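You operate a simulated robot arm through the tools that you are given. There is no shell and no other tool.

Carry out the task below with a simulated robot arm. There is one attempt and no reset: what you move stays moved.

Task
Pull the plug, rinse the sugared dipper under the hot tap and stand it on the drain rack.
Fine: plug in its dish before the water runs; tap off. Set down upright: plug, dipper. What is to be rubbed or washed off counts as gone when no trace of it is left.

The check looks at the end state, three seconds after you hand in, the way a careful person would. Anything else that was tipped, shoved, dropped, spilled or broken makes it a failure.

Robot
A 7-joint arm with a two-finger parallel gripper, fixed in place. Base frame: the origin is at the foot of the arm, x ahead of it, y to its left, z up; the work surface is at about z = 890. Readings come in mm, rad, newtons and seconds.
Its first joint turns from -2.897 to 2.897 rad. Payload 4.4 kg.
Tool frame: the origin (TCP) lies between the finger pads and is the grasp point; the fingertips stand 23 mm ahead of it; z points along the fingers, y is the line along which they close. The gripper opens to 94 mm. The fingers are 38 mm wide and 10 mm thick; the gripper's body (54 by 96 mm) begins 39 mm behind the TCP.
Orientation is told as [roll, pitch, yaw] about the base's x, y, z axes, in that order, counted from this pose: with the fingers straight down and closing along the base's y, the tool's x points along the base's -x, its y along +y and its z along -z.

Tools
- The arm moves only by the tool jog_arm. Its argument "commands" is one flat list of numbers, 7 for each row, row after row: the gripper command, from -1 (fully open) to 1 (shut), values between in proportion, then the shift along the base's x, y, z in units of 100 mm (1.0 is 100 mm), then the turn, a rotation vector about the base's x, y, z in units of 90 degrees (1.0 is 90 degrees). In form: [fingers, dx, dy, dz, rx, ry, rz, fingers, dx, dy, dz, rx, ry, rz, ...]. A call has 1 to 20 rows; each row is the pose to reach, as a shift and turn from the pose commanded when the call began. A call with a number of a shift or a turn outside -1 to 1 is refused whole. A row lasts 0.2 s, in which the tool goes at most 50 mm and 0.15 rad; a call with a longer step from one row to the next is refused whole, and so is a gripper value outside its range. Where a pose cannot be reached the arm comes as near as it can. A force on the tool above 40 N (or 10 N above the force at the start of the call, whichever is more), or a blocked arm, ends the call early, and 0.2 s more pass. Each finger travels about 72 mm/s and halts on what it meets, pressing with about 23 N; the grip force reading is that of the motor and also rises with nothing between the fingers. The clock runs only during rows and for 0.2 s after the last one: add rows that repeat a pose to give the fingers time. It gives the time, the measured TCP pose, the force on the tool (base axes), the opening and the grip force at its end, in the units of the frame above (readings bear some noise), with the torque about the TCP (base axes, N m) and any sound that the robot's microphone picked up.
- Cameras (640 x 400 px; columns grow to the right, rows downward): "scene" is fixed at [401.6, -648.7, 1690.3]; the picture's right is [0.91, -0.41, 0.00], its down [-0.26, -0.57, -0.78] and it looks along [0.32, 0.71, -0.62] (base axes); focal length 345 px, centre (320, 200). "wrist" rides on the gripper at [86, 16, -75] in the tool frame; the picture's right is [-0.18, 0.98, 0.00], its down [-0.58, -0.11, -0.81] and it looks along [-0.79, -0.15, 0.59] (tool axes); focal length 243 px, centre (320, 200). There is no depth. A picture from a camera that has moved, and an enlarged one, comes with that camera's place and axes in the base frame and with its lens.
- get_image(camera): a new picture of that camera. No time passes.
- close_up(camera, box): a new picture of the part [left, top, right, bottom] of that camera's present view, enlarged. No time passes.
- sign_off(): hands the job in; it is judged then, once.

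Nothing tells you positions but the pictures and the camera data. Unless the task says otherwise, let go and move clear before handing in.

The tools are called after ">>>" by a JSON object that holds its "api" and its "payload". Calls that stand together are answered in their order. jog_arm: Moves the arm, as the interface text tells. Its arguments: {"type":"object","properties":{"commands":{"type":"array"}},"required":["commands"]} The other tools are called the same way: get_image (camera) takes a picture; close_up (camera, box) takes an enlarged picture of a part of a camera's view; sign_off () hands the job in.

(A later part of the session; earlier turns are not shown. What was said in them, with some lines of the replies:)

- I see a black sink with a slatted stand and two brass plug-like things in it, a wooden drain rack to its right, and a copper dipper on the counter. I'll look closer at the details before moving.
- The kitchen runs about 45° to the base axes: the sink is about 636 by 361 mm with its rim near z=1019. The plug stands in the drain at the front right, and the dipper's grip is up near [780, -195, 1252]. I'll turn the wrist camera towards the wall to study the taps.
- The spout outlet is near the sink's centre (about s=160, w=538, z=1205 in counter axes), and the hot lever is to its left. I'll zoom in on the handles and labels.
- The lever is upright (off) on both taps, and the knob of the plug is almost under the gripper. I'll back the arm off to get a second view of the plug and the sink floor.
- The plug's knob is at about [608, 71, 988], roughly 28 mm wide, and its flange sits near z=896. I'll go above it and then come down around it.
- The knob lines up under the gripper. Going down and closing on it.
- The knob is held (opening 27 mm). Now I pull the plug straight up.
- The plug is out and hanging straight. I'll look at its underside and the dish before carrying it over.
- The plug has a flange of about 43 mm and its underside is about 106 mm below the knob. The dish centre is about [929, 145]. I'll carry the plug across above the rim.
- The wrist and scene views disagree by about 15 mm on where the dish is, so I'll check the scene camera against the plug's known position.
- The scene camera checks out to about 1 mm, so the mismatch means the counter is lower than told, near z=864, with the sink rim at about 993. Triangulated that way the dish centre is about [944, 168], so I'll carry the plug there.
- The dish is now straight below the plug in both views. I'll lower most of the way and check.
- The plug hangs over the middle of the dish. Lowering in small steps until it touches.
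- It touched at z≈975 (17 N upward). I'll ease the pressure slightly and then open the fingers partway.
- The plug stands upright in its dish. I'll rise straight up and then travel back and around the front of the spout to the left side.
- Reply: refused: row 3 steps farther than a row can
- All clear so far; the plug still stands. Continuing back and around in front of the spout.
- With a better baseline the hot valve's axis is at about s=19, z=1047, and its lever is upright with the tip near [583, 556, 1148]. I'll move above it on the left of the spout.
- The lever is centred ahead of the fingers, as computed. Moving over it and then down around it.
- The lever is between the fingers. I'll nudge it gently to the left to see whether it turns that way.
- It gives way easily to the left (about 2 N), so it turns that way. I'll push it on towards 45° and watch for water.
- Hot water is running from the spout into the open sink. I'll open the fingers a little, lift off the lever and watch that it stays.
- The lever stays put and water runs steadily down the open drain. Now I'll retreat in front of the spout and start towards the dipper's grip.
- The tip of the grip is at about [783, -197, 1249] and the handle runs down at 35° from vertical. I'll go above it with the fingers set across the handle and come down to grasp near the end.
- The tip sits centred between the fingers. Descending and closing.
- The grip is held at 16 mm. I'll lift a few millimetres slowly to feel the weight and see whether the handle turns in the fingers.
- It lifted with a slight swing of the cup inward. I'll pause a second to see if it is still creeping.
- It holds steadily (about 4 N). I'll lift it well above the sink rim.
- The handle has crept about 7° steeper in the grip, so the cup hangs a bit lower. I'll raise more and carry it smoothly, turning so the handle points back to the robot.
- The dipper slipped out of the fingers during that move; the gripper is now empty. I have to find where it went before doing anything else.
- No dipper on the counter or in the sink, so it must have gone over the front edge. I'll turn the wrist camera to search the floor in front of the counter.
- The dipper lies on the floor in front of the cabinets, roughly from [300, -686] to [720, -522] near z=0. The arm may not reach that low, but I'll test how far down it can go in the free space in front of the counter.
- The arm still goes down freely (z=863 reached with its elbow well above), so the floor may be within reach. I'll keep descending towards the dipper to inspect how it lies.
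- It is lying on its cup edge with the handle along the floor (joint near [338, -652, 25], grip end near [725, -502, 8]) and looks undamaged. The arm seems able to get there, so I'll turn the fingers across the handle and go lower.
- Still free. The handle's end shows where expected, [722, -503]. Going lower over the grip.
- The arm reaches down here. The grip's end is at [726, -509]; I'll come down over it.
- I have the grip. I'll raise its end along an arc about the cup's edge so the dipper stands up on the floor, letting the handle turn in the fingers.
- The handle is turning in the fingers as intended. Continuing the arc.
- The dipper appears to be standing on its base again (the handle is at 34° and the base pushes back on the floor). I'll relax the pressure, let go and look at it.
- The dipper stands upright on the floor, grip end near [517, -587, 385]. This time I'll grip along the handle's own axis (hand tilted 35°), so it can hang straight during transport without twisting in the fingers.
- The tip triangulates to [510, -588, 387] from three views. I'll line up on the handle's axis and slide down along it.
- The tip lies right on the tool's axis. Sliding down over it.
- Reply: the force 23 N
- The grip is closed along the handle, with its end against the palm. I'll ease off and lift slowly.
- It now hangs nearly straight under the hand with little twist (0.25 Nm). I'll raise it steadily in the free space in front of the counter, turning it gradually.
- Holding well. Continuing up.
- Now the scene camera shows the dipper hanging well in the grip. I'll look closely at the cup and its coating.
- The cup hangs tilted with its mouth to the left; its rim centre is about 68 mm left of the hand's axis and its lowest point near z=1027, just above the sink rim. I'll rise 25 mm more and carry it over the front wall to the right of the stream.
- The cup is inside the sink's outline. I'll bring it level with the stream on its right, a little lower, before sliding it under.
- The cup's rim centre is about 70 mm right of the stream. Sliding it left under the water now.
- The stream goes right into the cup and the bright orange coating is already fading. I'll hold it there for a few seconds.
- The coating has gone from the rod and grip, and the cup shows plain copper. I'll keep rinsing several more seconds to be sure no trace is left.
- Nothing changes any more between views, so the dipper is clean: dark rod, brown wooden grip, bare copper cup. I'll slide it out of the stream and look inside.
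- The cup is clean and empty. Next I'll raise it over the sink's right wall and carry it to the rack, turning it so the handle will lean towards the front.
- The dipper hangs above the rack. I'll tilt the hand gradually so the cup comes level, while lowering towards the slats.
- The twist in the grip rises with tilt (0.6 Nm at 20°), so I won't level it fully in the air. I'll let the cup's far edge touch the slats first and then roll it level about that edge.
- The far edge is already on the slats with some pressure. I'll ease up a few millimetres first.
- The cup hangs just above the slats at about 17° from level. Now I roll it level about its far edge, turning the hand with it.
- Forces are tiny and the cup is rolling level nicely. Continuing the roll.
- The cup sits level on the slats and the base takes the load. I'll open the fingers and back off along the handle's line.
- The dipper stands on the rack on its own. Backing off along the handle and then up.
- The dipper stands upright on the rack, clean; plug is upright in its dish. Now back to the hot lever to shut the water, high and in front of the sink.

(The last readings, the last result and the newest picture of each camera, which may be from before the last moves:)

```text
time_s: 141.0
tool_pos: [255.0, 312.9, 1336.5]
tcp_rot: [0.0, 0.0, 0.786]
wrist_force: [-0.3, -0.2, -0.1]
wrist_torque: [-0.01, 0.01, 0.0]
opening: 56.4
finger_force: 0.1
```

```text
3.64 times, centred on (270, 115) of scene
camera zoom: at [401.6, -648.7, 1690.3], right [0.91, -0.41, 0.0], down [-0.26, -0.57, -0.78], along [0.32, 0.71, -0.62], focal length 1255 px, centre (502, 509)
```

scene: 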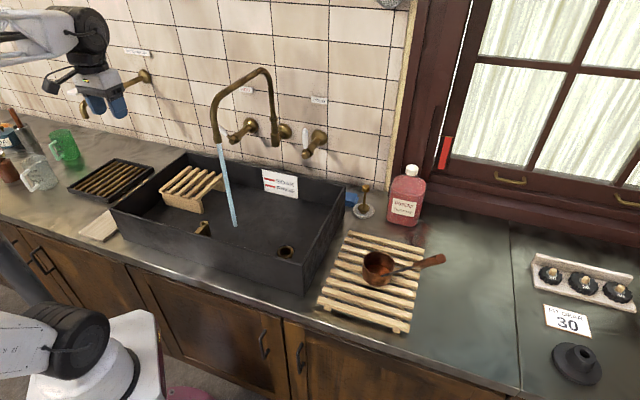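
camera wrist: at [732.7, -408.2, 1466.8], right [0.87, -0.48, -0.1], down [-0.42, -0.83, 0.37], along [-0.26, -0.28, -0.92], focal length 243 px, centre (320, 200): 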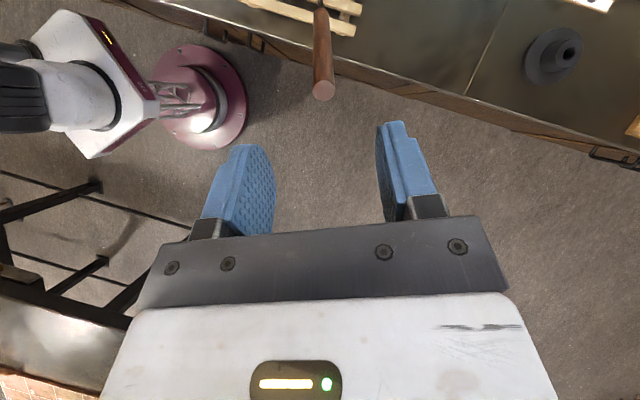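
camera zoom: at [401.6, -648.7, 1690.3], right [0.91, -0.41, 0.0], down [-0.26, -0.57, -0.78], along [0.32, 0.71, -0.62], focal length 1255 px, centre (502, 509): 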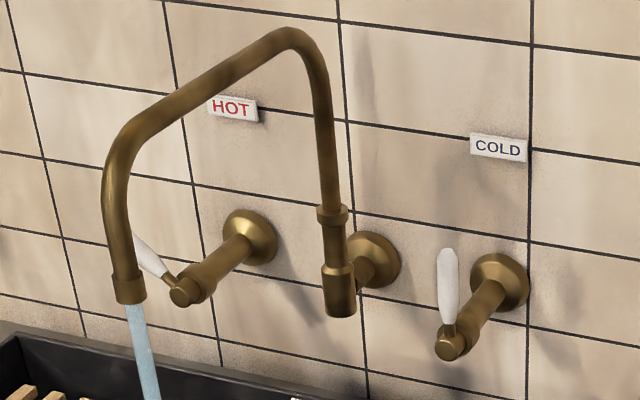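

The hot lever leans left as I left it. I'll go back in over it on the left side of the spout, with the fingers open around it.

>>> {"api": "jog_arm", "payload": {"commands": [-0.6, 0.31, 0.31, -0.1, 0, 0, 0, -0.6, 0.63, 0.63, -0.2, 0, 0, 0, -0.6, 0.953, 0.949, -0.3, 0, 0, 0]}}

>>> {"api": "jog_arm", "payload": {"commands": [-0.6, 0.31, 0.31, -0.1, 0, 0, 0, -0.6, 0.63, 0.63, -0.2, 0, 0, 0, -0.6, 0.953, 0.949, -0.3, 0, 0, 0]}}

>>> {"api": "jog_arm", "payload": {"commands": [-0.6, 0.31, 0.31, -0.1, 0, 0, 0, -0.6, 0.63, 0.63, -0.2, 0, 0, 0, -0.6, 0.953, 0.949, -0.3, 0, 0, 0]}}

>>> {"api": "get_image", "payload": {"camera": "wrist"}}

>>> {"api": "close_up", "payload": {"camera": "scene", "box": [180, 30, 340, 170]}}

```text
time_s: 141.8
tool_pos: [351.5, 406.5, 1305.5]
tcp_rot: [0.001, -0.002, 0.782]
wrist_force: [0.1, 0.5, 1.1]
wrist_torque: [-0.03, 0.01, -0.03]
opening: 75.2
finger_force: 0.1
```

```text
time_s: 142.6
tool_pos: [448.6, 502.5, 1275.7]
tcp_rot: [0.0, -0.001, 0.781]
wrist_force: [-0.1, 0.6, -0.4]
wrist_torque: [0.0, 0.04, -0.02]
opening: 75.2
finger_force: 0.1
```

```text
time_s: 143.4
tool_pos: [545.4, 597.0, 1246.8]
tcp_rot: [0.001, -0.001, 0.782]
wrist_force: [0.3, -0.2, 0.0]
wrist_torque: [-0.01, 0.02, 0.02]
opening: 75.1
finger_force: 0.0
```

```text
taken
camera wrist: at [470.3, 546.6, 1320.5], right [-0.56, 0.83, 0.0], down [0.49, 0.33, 0.81], along [0.67, 0.45, -0.59], focal length 243 px, centre (320, 200)
```

wrist: 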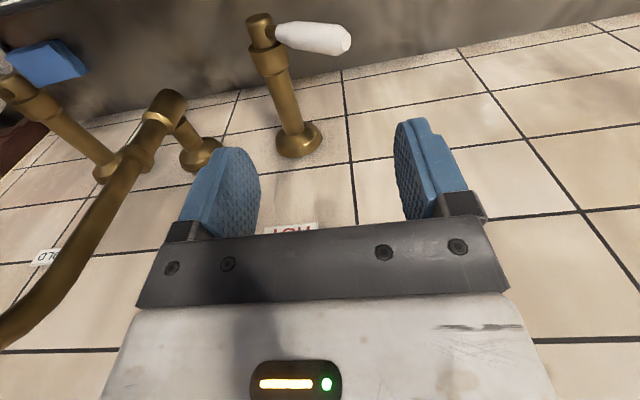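

```text
2.86 times, centred on (260, 100) of scene
camera zoom: at [401.6, -648.7, 1690.3], right [0.91, -0.41, 0.0], down [-0.26, -0.57, -0.78], along [0.32, 0.71, -0.62], focal length 986 px, centre (491, 486)
```

zoom: 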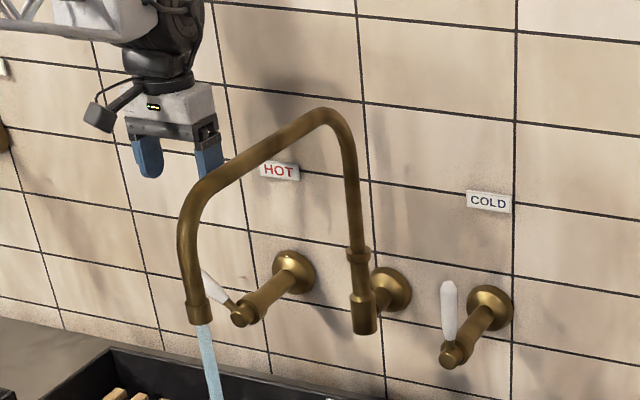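

>>> {"api": "jog_arm", "payload": {"commands": [-0.6, -0.03, 0.02, -0.35, 0, 0, 0, -0.6, -0.045, 0.015, -0.7, 0, 0, 0, -0.6, -0.045, 0.015, -1.0, 0, 0, 0]}}

>>> {"api": "get_image", "payload": {"camera": "wrist"}}

```text
time_s: 144.2
tool_pos: [538.9, 597.3, 1146.5]
tcp_rot: [0.0, -0.001, 0.782]
wrist_force: [0.1, 0.0, 0.4]
wrist_torque: [-0.01, 0.02, 0.01]
opening: 75.1
finger_force: 0.1
```

```text
taken
camera wrist: at [464.4, 548.3, 1219.5], right [-0.56, 0.83, 0.0], down [0.49, 0.33, 0.81], along [0.67, 0.45, -0.59], focal length 243 px, centre (320, 200)
```

wrist: 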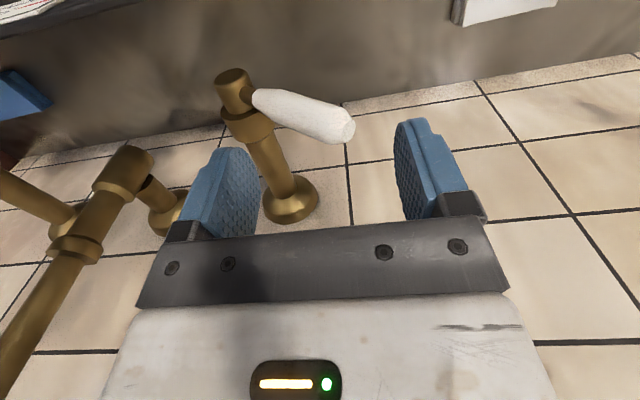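

>>> {"api": "jog_arm", "payload": {"commands": [-0.6, 0.01, 0, -0.18, 0, 0, 0, -0.6, 0.015, 0, -0.34, 0, 0, 0]}}

>>> {"api": "get_image", "payload": {"camera": "wrist"}}

```text
time_s: 144.8
tool_pos: [540.6, 598.1, 1111.3]
tcp_rot: [0.0, -0.001, 0.782]
wrist_force: [-0.3, 0.4, 0.1]
wrist_torque: [-0.01, 0.0, -0.02]
opening: 75.1
finger_force: 0.1
```

```text
taken
camera wrist: at [466.3, 548.4, 1185.4], right [-0.56, 0.83, 0.0], down [0.49, 0.33, 0.81], along [0.67, 0.45, -0.59], focal length 243 px, centre (320, 200)
```

wrist: 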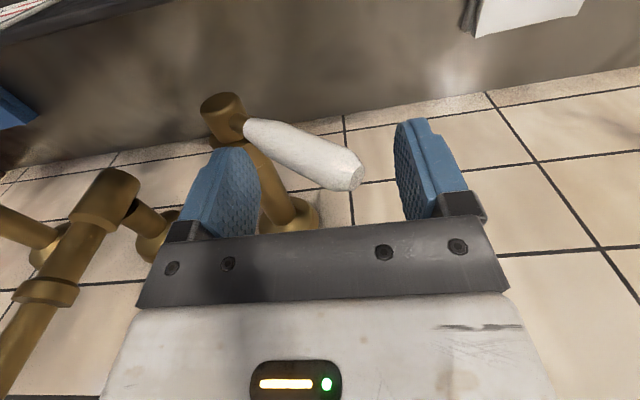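

Now pushing the lever back to the right with the left finger, rising with its tip.

>>> {"api": "jog_arm", "payload": {"commands": [-0.6, 0.071, -0.071, 0.02, 0, 0, 0, -0.6, 0.141, -0.141, 0.05, 0, 0, 0, -0.6, 0.212, -0.212, 0.08, 0, 0, 0, -0.6, 0.283, -0.283, 0.11, 0, 0, 0, -0.6, 0.354, -0.354, 0.14, 0, 0, 0, -0.6, 0.424, -0.424, 0.16, 0, 0, 0]}}

>>> {"api": "get_image", "payload": {"camera": "wrist"}}

>>> {"api": "close_up", "payload": {"camera": "scene", "box": [180, 60, 340, 240]}}

```text
time_s: 145.7
tool_pos: [563.1, 575.3, 1125.7]
tcp_rot: [0.002, -0.009, 0.782]
wrist_force: [-0.9, 2.5, 0.8]
wrist_torque: [0.03, 0.02, -0.04]
opening: 75.9
finger_force: 1.4
stopped in row 4: the force on the tool passed its limit at 45 N (the readings are from after the stop); the commanded pose is now the measured one
```

```text
taken
camera wrist: at [488.8, 525.4, 1199.8], right [-0.56, 0.83, 0.0], down [0.49, 0.33, 0.81], along [0.67, 0.46, -0.59], focal length 243 px, centre (320, 200)
```

wrist: 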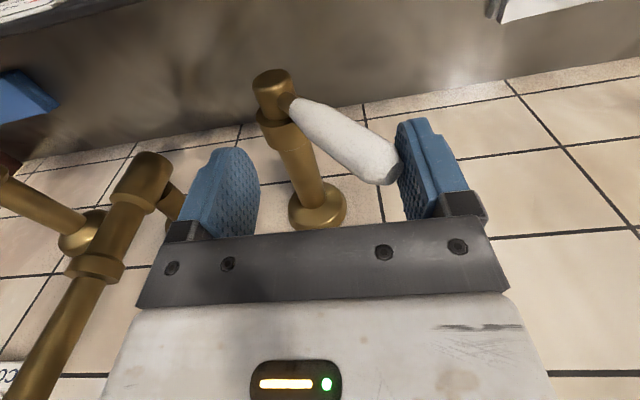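

```text
2.22 times, centred on (260, 150) of scene
camera zoom: at [401.6, -648.7, 1690.3], right [0.91, -0.41, 0.0], down [-0.26, -0.57, -0.78], along [0.32, 0.71, -0.62], focal length 767 px, centre (453, 311)
```

zoom: 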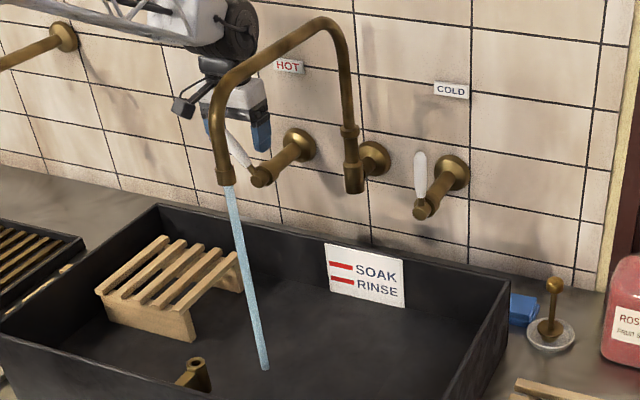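

There was a brief force spike on touching the lever; it has started to turn. I'll continue pushing more slowly.

>>> {"api": "jog_arm", "payload": {"commands": [-0.6, 0.028, -0.028, 0.015, 0, 0, 0, -0.6, 0.057, -0.057, 0.03, 0, 0, 0, -0.6, 0.085, -0.085, 0.04, 0, 0, 0, -0.6, 0.113, -0.113, 0.05, 0, 0, 0, -0.6, 0.141, -0.141, 0.06, 0, 0, 0]}}

>>> {"api": "get_image", "payload": {"camera": "wrist"}}

```text
time_s: 146.9
tool_pos: [576.9, 561.6, 1131.9]
tcp_rot: [0.003, -0.004, 0.783]
wrist_force: [-1.4, 0.9, 0.5]
wrist_torque: [0.03, -0.01, -0.02]
opening: 76.0
finger_force: 1.0
```

```text
taken
camera wrist: at [502.7, 511.6, 1204.4], right [-0.56, 0.83, 0.0], down [0.49, 0.33, 0.81], along [0.67, 0.46, -0.59], focal length 243 px, centre (320, 200)
```

wrist: 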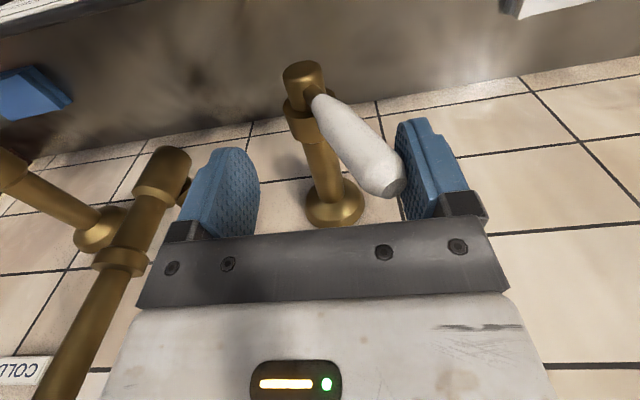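

>>> {"api": "jog_arm", "payload": {"commands": [-0.6, 0.035, -0.035, 0, 0, 0, 0, -0.6, 0.071, -0.071, 0, 0, 0, 0, -0.6, 0.106, -0.106, 0, 0, 0, 0, -0.6, 0.141, -0.141, 0, 0, 0, 0, -0.6, 0.177, -0.177, 0, 0, 0, 0, -0.6, 0.212, -0.212, 0, 0, 0, 0, -0.6, 0.233, -0.233, 0, 0, 0, 0]}}

>>> {"api": "get_image", "payload": {"camera": "wrist"}}

>>> {"api": "close_up", "payload": {"camera": "scene", "box": [180, 60, 340, 240]}}

```text
time_s: 148.5
tool_pos: [601.0, 539.1, 1130.9]
tcp_rot: [0.002, -0.004, 0.782]
wrist_force: [-0.1, 0.1, 0.5]
wrist_torque: [-0.03, -0.01, 0.01]
opening: 75.4
finger_force: 0.2
```

```text
taken
camera wrist: at [526.1, 488.4, 1204.0], right [-0.56, 0.83, 0.0], down [0.49, 0.33, 0.81], along [0.67, 0.46, -0.59], focal length 243 px, centre (320, 200)
```

wrist: 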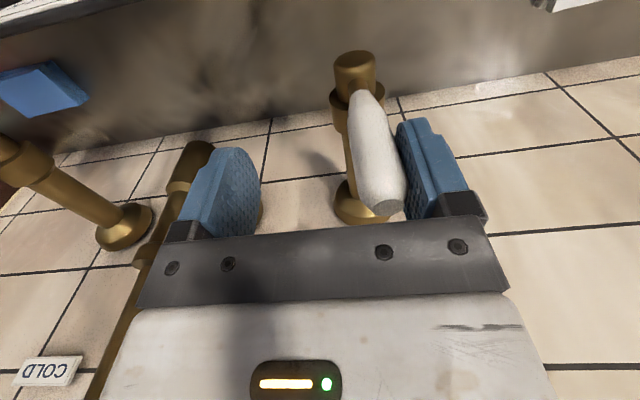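

```text
2.22 times, centred on (260, 150) of scene
camera zoom: at [401.6, -648.7, 1690.3], right [0.91, -0.41, 0.0], down [-0.26, -0.57, -0.78], along [0.32, 0.71, -0.62], focal length 767 px, centre (453, 311)
```

zoom: 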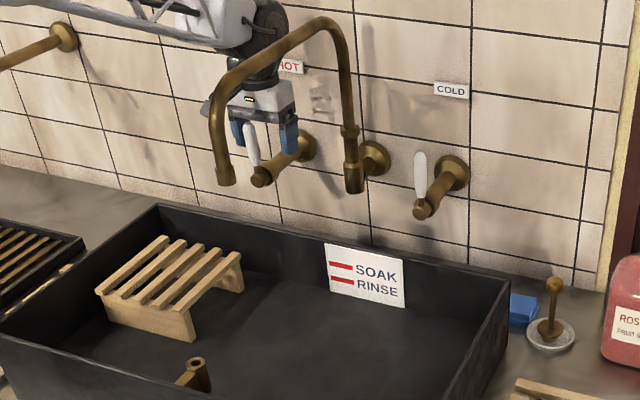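

The stream has stopped. I'll nudge the lever the last couple of degrees to its upright stop.

>>> {"api": "jog_arm", "payload": {"commands": [-0.6, 0.014, -0.014, 0, 0, 0, 0, -0.6, 0.028, -0.028, 0, 0, 0, 0, -0.6, 0.04, -0.04, 0, 0, 0, 0]}}

>>> {"api": "get_image", "payload": {"camera": "wrist"}}

```text
time_s: 149.3
tool_pos: [605.3, 534.8, 1131.1]
tcp_rot: [0.003, -0.006, 0.783]
wrist_force: [-3.9, 4.4, -0.3]
wrist_torque: [0.09, 0.07, -0.03]
opening: 77.9
finger_force: 2.9
```

```text
taken
camera wrist: at [529.7, 485.2, 1204.5], right [-0.56, 0.83, 0.0], down [0.49, 0.33, 0.81], along [0.67, 0.46, -0.59], focal length 243 px, centre (320, 200)
```

wrist: 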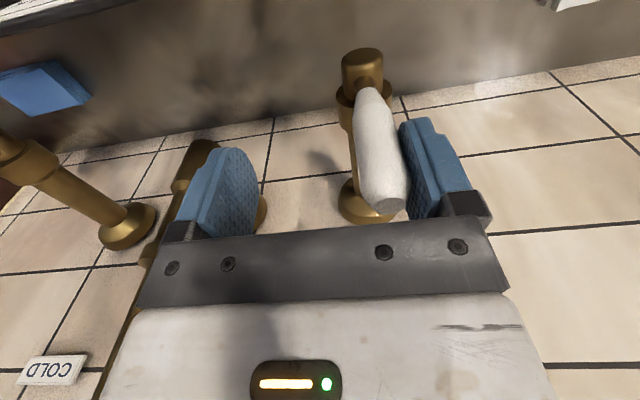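

The lever is against its upright stop (about 6 N). I'll move clear of it without touching the other side and lift away.

>>> {"api": "jog_arm", "payload": {"commands": [-0.6, -0.06, 0.06, 0, 0, 0, 0, -0.6, -0.15, 0.15, 0, 0, 0, 0, -0.6, -0.18, 0.18, 0.05, 0, 0, 0, -0.6, -0.18, 0.18, 0.4, 0, 0, 0, -0.6, -0.18, 0.18, 0.8, 0, 0, 0, -0.6, -0.18, 0.18, 1.0, 0, 0, 0]}}

>>> {"api": "get_image", "payload": {"camera": "scene"}}

>>> {"api": "close_up", "payload": {"camera": "scene", "box": [180, 40, 340, 240]}}

>>> {"api": "get_image", "payload": {"camera": "wrist"}}

```text
time_s: 150.7
tool_pos: [586.5, 552.1, 1232.2]
tcp_rot: [0.002, -0.006, 0.788]
wrist_force: [0.2, 0.8, -0.2]
wrist_torque: [-0.02, -0.01, -0.02]
opening: 75.2
finger_force: 0.0
```

```text
taken
```

scene: 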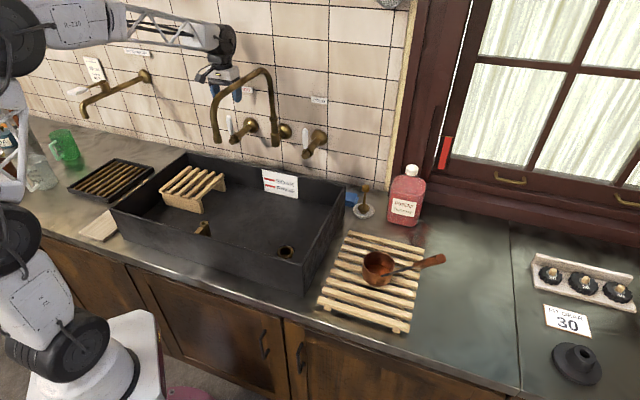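

```text
2.00 times, centred on (260, 140) of scene
camera zoom: at [401.6, -648.7, 1690.3], right [0.91, -0.41, 0.0], down [-0.26, -0.57, -0.78], along [0.32, 0.71, -0.62], focal length 690 px, centre (440, 320)
```

zoom: 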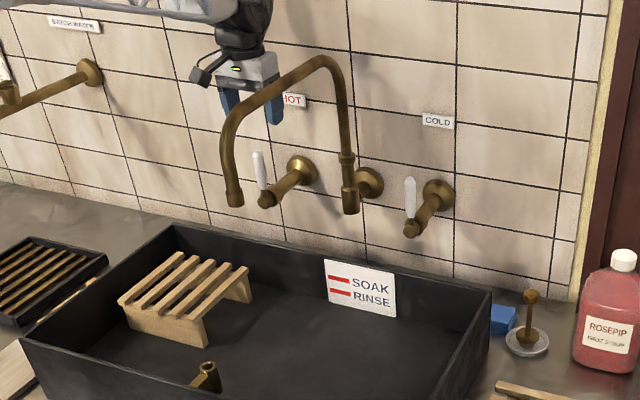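

```text
taken
camera wrist: at [512.5, 501.5, 1305.1], right [-0.56, 0.83, 0.0], down [0.49, 0.33, 0.81], along [0.67, 0.46, -0.59], focal length 243 px, centre (320, 200)
```

wrist: 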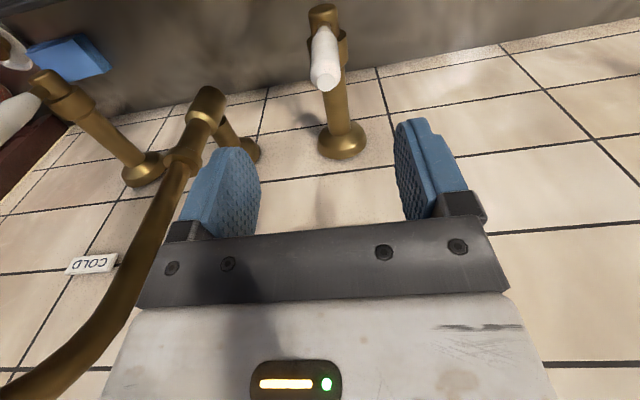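

The tap is off and its lever upright again. I'll move the arm clear and inspect everything once more.

>>> {"api": "jog_arm", "payload": {"commands": [-0.6, -0.31, -0.31, 0.1, 0, 0, 0, -0.6, -0.62, -0.62, 0.2, 0, 0, 0, -0.6, -0.95, -0.95, 0.3, 0, 0, 0]}}

>>> {"api": "jog_arm", "payload": {"commands": [-0.6, -0.31, -0.31, 0.1, 0, 0, 0, -0.6, -0.62, -0.62, 0.2, 0, 0, 0, -0.6, -0.95, -0.95, 0.3, 0, 0, 0]}}

>>> {"api": "jog_arm", "payload": {"commands": [-0.6, -0.31, -0.31, 0.1, 0, 0, 0, -0.6, -0.62, -0.62, 0.2, 0, 0, 0, -0.6, -0.9, -0.9, 0.3, 0, 0, 0]}}

>>> {"api": "get_image", "payload": {"camera": "scene"}}

>>> {"api": "close_up", "payload": {"camera": "scene", "box": [350, 230, 460, 310]}}

>>> {"api": "close_up", "payload": {"camera": "scene", "box": [335, 160, 395, 225]}}

>>> {"api": "close_up", "payload": {"camera": "scene", "box": [190, 50, 390, 175]}}

>>> {"api": "close_up", "payload": {"camera": "scene", "box": [300, 170, 540, 340]}}

```text
time_s: 151.5
tool_pos: [491.3, 456.5, 1261.1]
tcp_rot: [0.001, -0.006, 0.784]
wrist_force: [-0.2, 0.1, -0.6]
wrist_torque: [0.05, -0.01, -0.01]
opening: 75.1
finger_force: 0.0
```

```text
time_s: 152.3
tool_pos: [395.2, 361.2, 1290.2]
tcp_rot: [0.001, -0.004, 0.784]
wrist_force: [-1.4, -0.1, -0.2]
wrist_torque: [-0.01, -0.01, 0.02]
opening: 75.5
finger_force: 0.0
```

```text
time_s: 153.1
tool_pos: [305.4, 271.4, 1321.0]
tcp_rot: [0.002, -0.006, 0.783]
wrist_force: [1.0, 0.2, 0.5]
wrist_torque: [-0.03, 0.01, 0.02]
opening: 75.1
finger_force: 0.1
```

```text
taken
```

scene: 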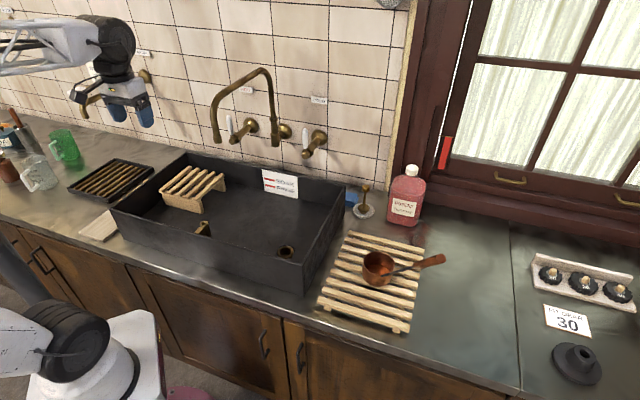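

```text
5.00 times, centred on (405, 270) of scene
camera zoom: at [401.6, -648.7, 1690.3], right [0.91, -0.41, 0.0], down [-0.26, -0.57, -0.78], along [0.32, 0.71, -0.62], focal length 1726 px, centre (-105, -150)
```

zoom: 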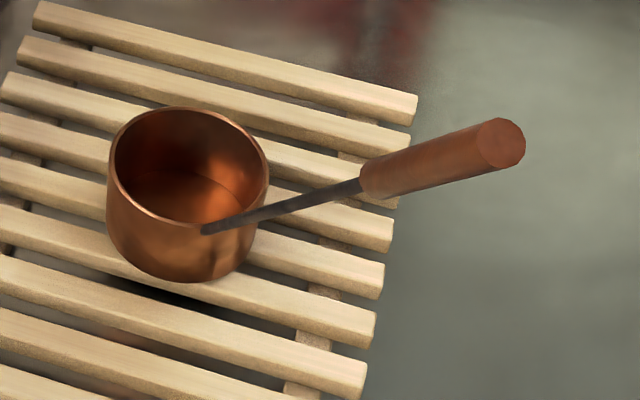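

```text
6.15 times, centred on (365, 192) of scene
camera zoom: at [401.6, -648.7, 1690.3], right [0.91, -0.41, 0.0], down [-0.26, -0.57, -0.78], along [0.32, 0.71, -0.62], focal length 2124 px, centre (43, 246)
```

zoom: 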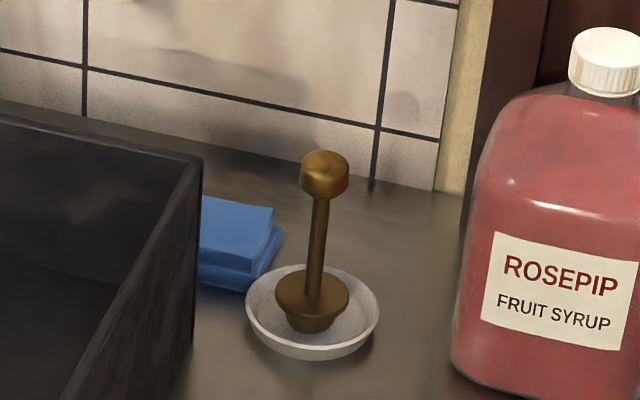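

```text
3.20 times, centred on (290, 112) of scene
camera zoom: at [401.6, -648.7, 1690.3], right [0.91, -0.41, 0.0], down [-0.26, -0.57, -0.78], along [0.32, 0.71, -0.62], focal length 1104 px, centre (416, 480)
```

zoom: 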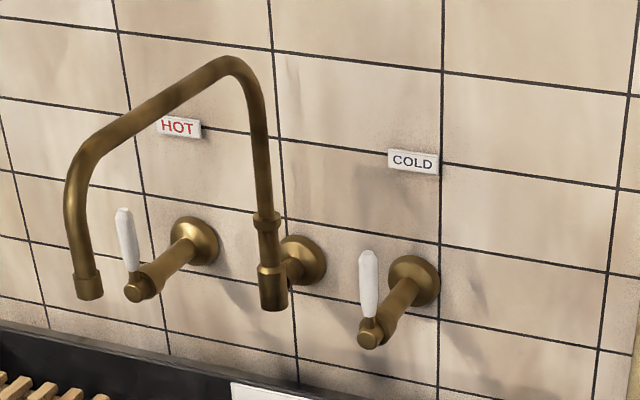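

```text
2.35 times, centred on (420, 255) of scene
camera zoom: at [401.6, -648.7, 1690.3], right [0.91, -0.41, 0.0], down [-0.26, -0.57, -0.78], along [0.32, 0.71, -0.62], focal length 812 px, centre (85, 71)
```

zoom: 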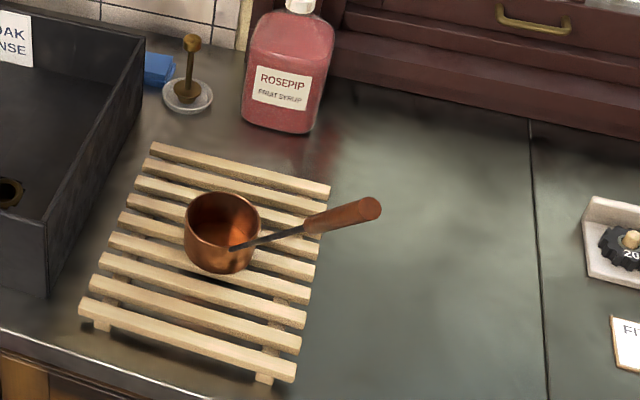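

The end state, checked from the pictures:
- **Plug:** upright in its dish, put there before the water ran.
- **Tap:** no stream, and the hot lever is back at its upright stop.
- **Dipper:** bare copper with no coating visible, standing free and level on the rack.
- **Everything else:** the rack, bottle, gears and signs look the same as in the first pictures.

I did drop the dipper once. It slipped from the fingers while I was first carrying it to the sink and fell to the floor. I picked it up, re-gripped it along its handle and then rinsed it; I see no damage. I'm handing the job in now.

>>> {"api": "sign_off", "payload": {}}

```text
The job is handed in.
```

I handed the job in with everything where it should be, but I dropped the dipper once along the way. The result of the check has not come back.

- **Plug:** I pulled it and stood it upright in its dish before turning on the water.
- **Dipper:** I rinsed it under the hot tap until the sugar coating was gone and the pictures stopped changing. It now stands upright and empty on the drain rack.
- **Tap:** It is off, with the hot lever back at its upright stop.
- **Surroundings:** The rack, bottle, gears and signs look the same as at the start, and the arm is clear of the work area.

**The drop:** On the first carry towards the sink, the dipper slipped from my grip and fell to the floor in front of the counter. I stood it up, picked it up again with a firmer grip along the handle, and then rinsed it. I saw no damage to it, and nothing else appeared disturbed.
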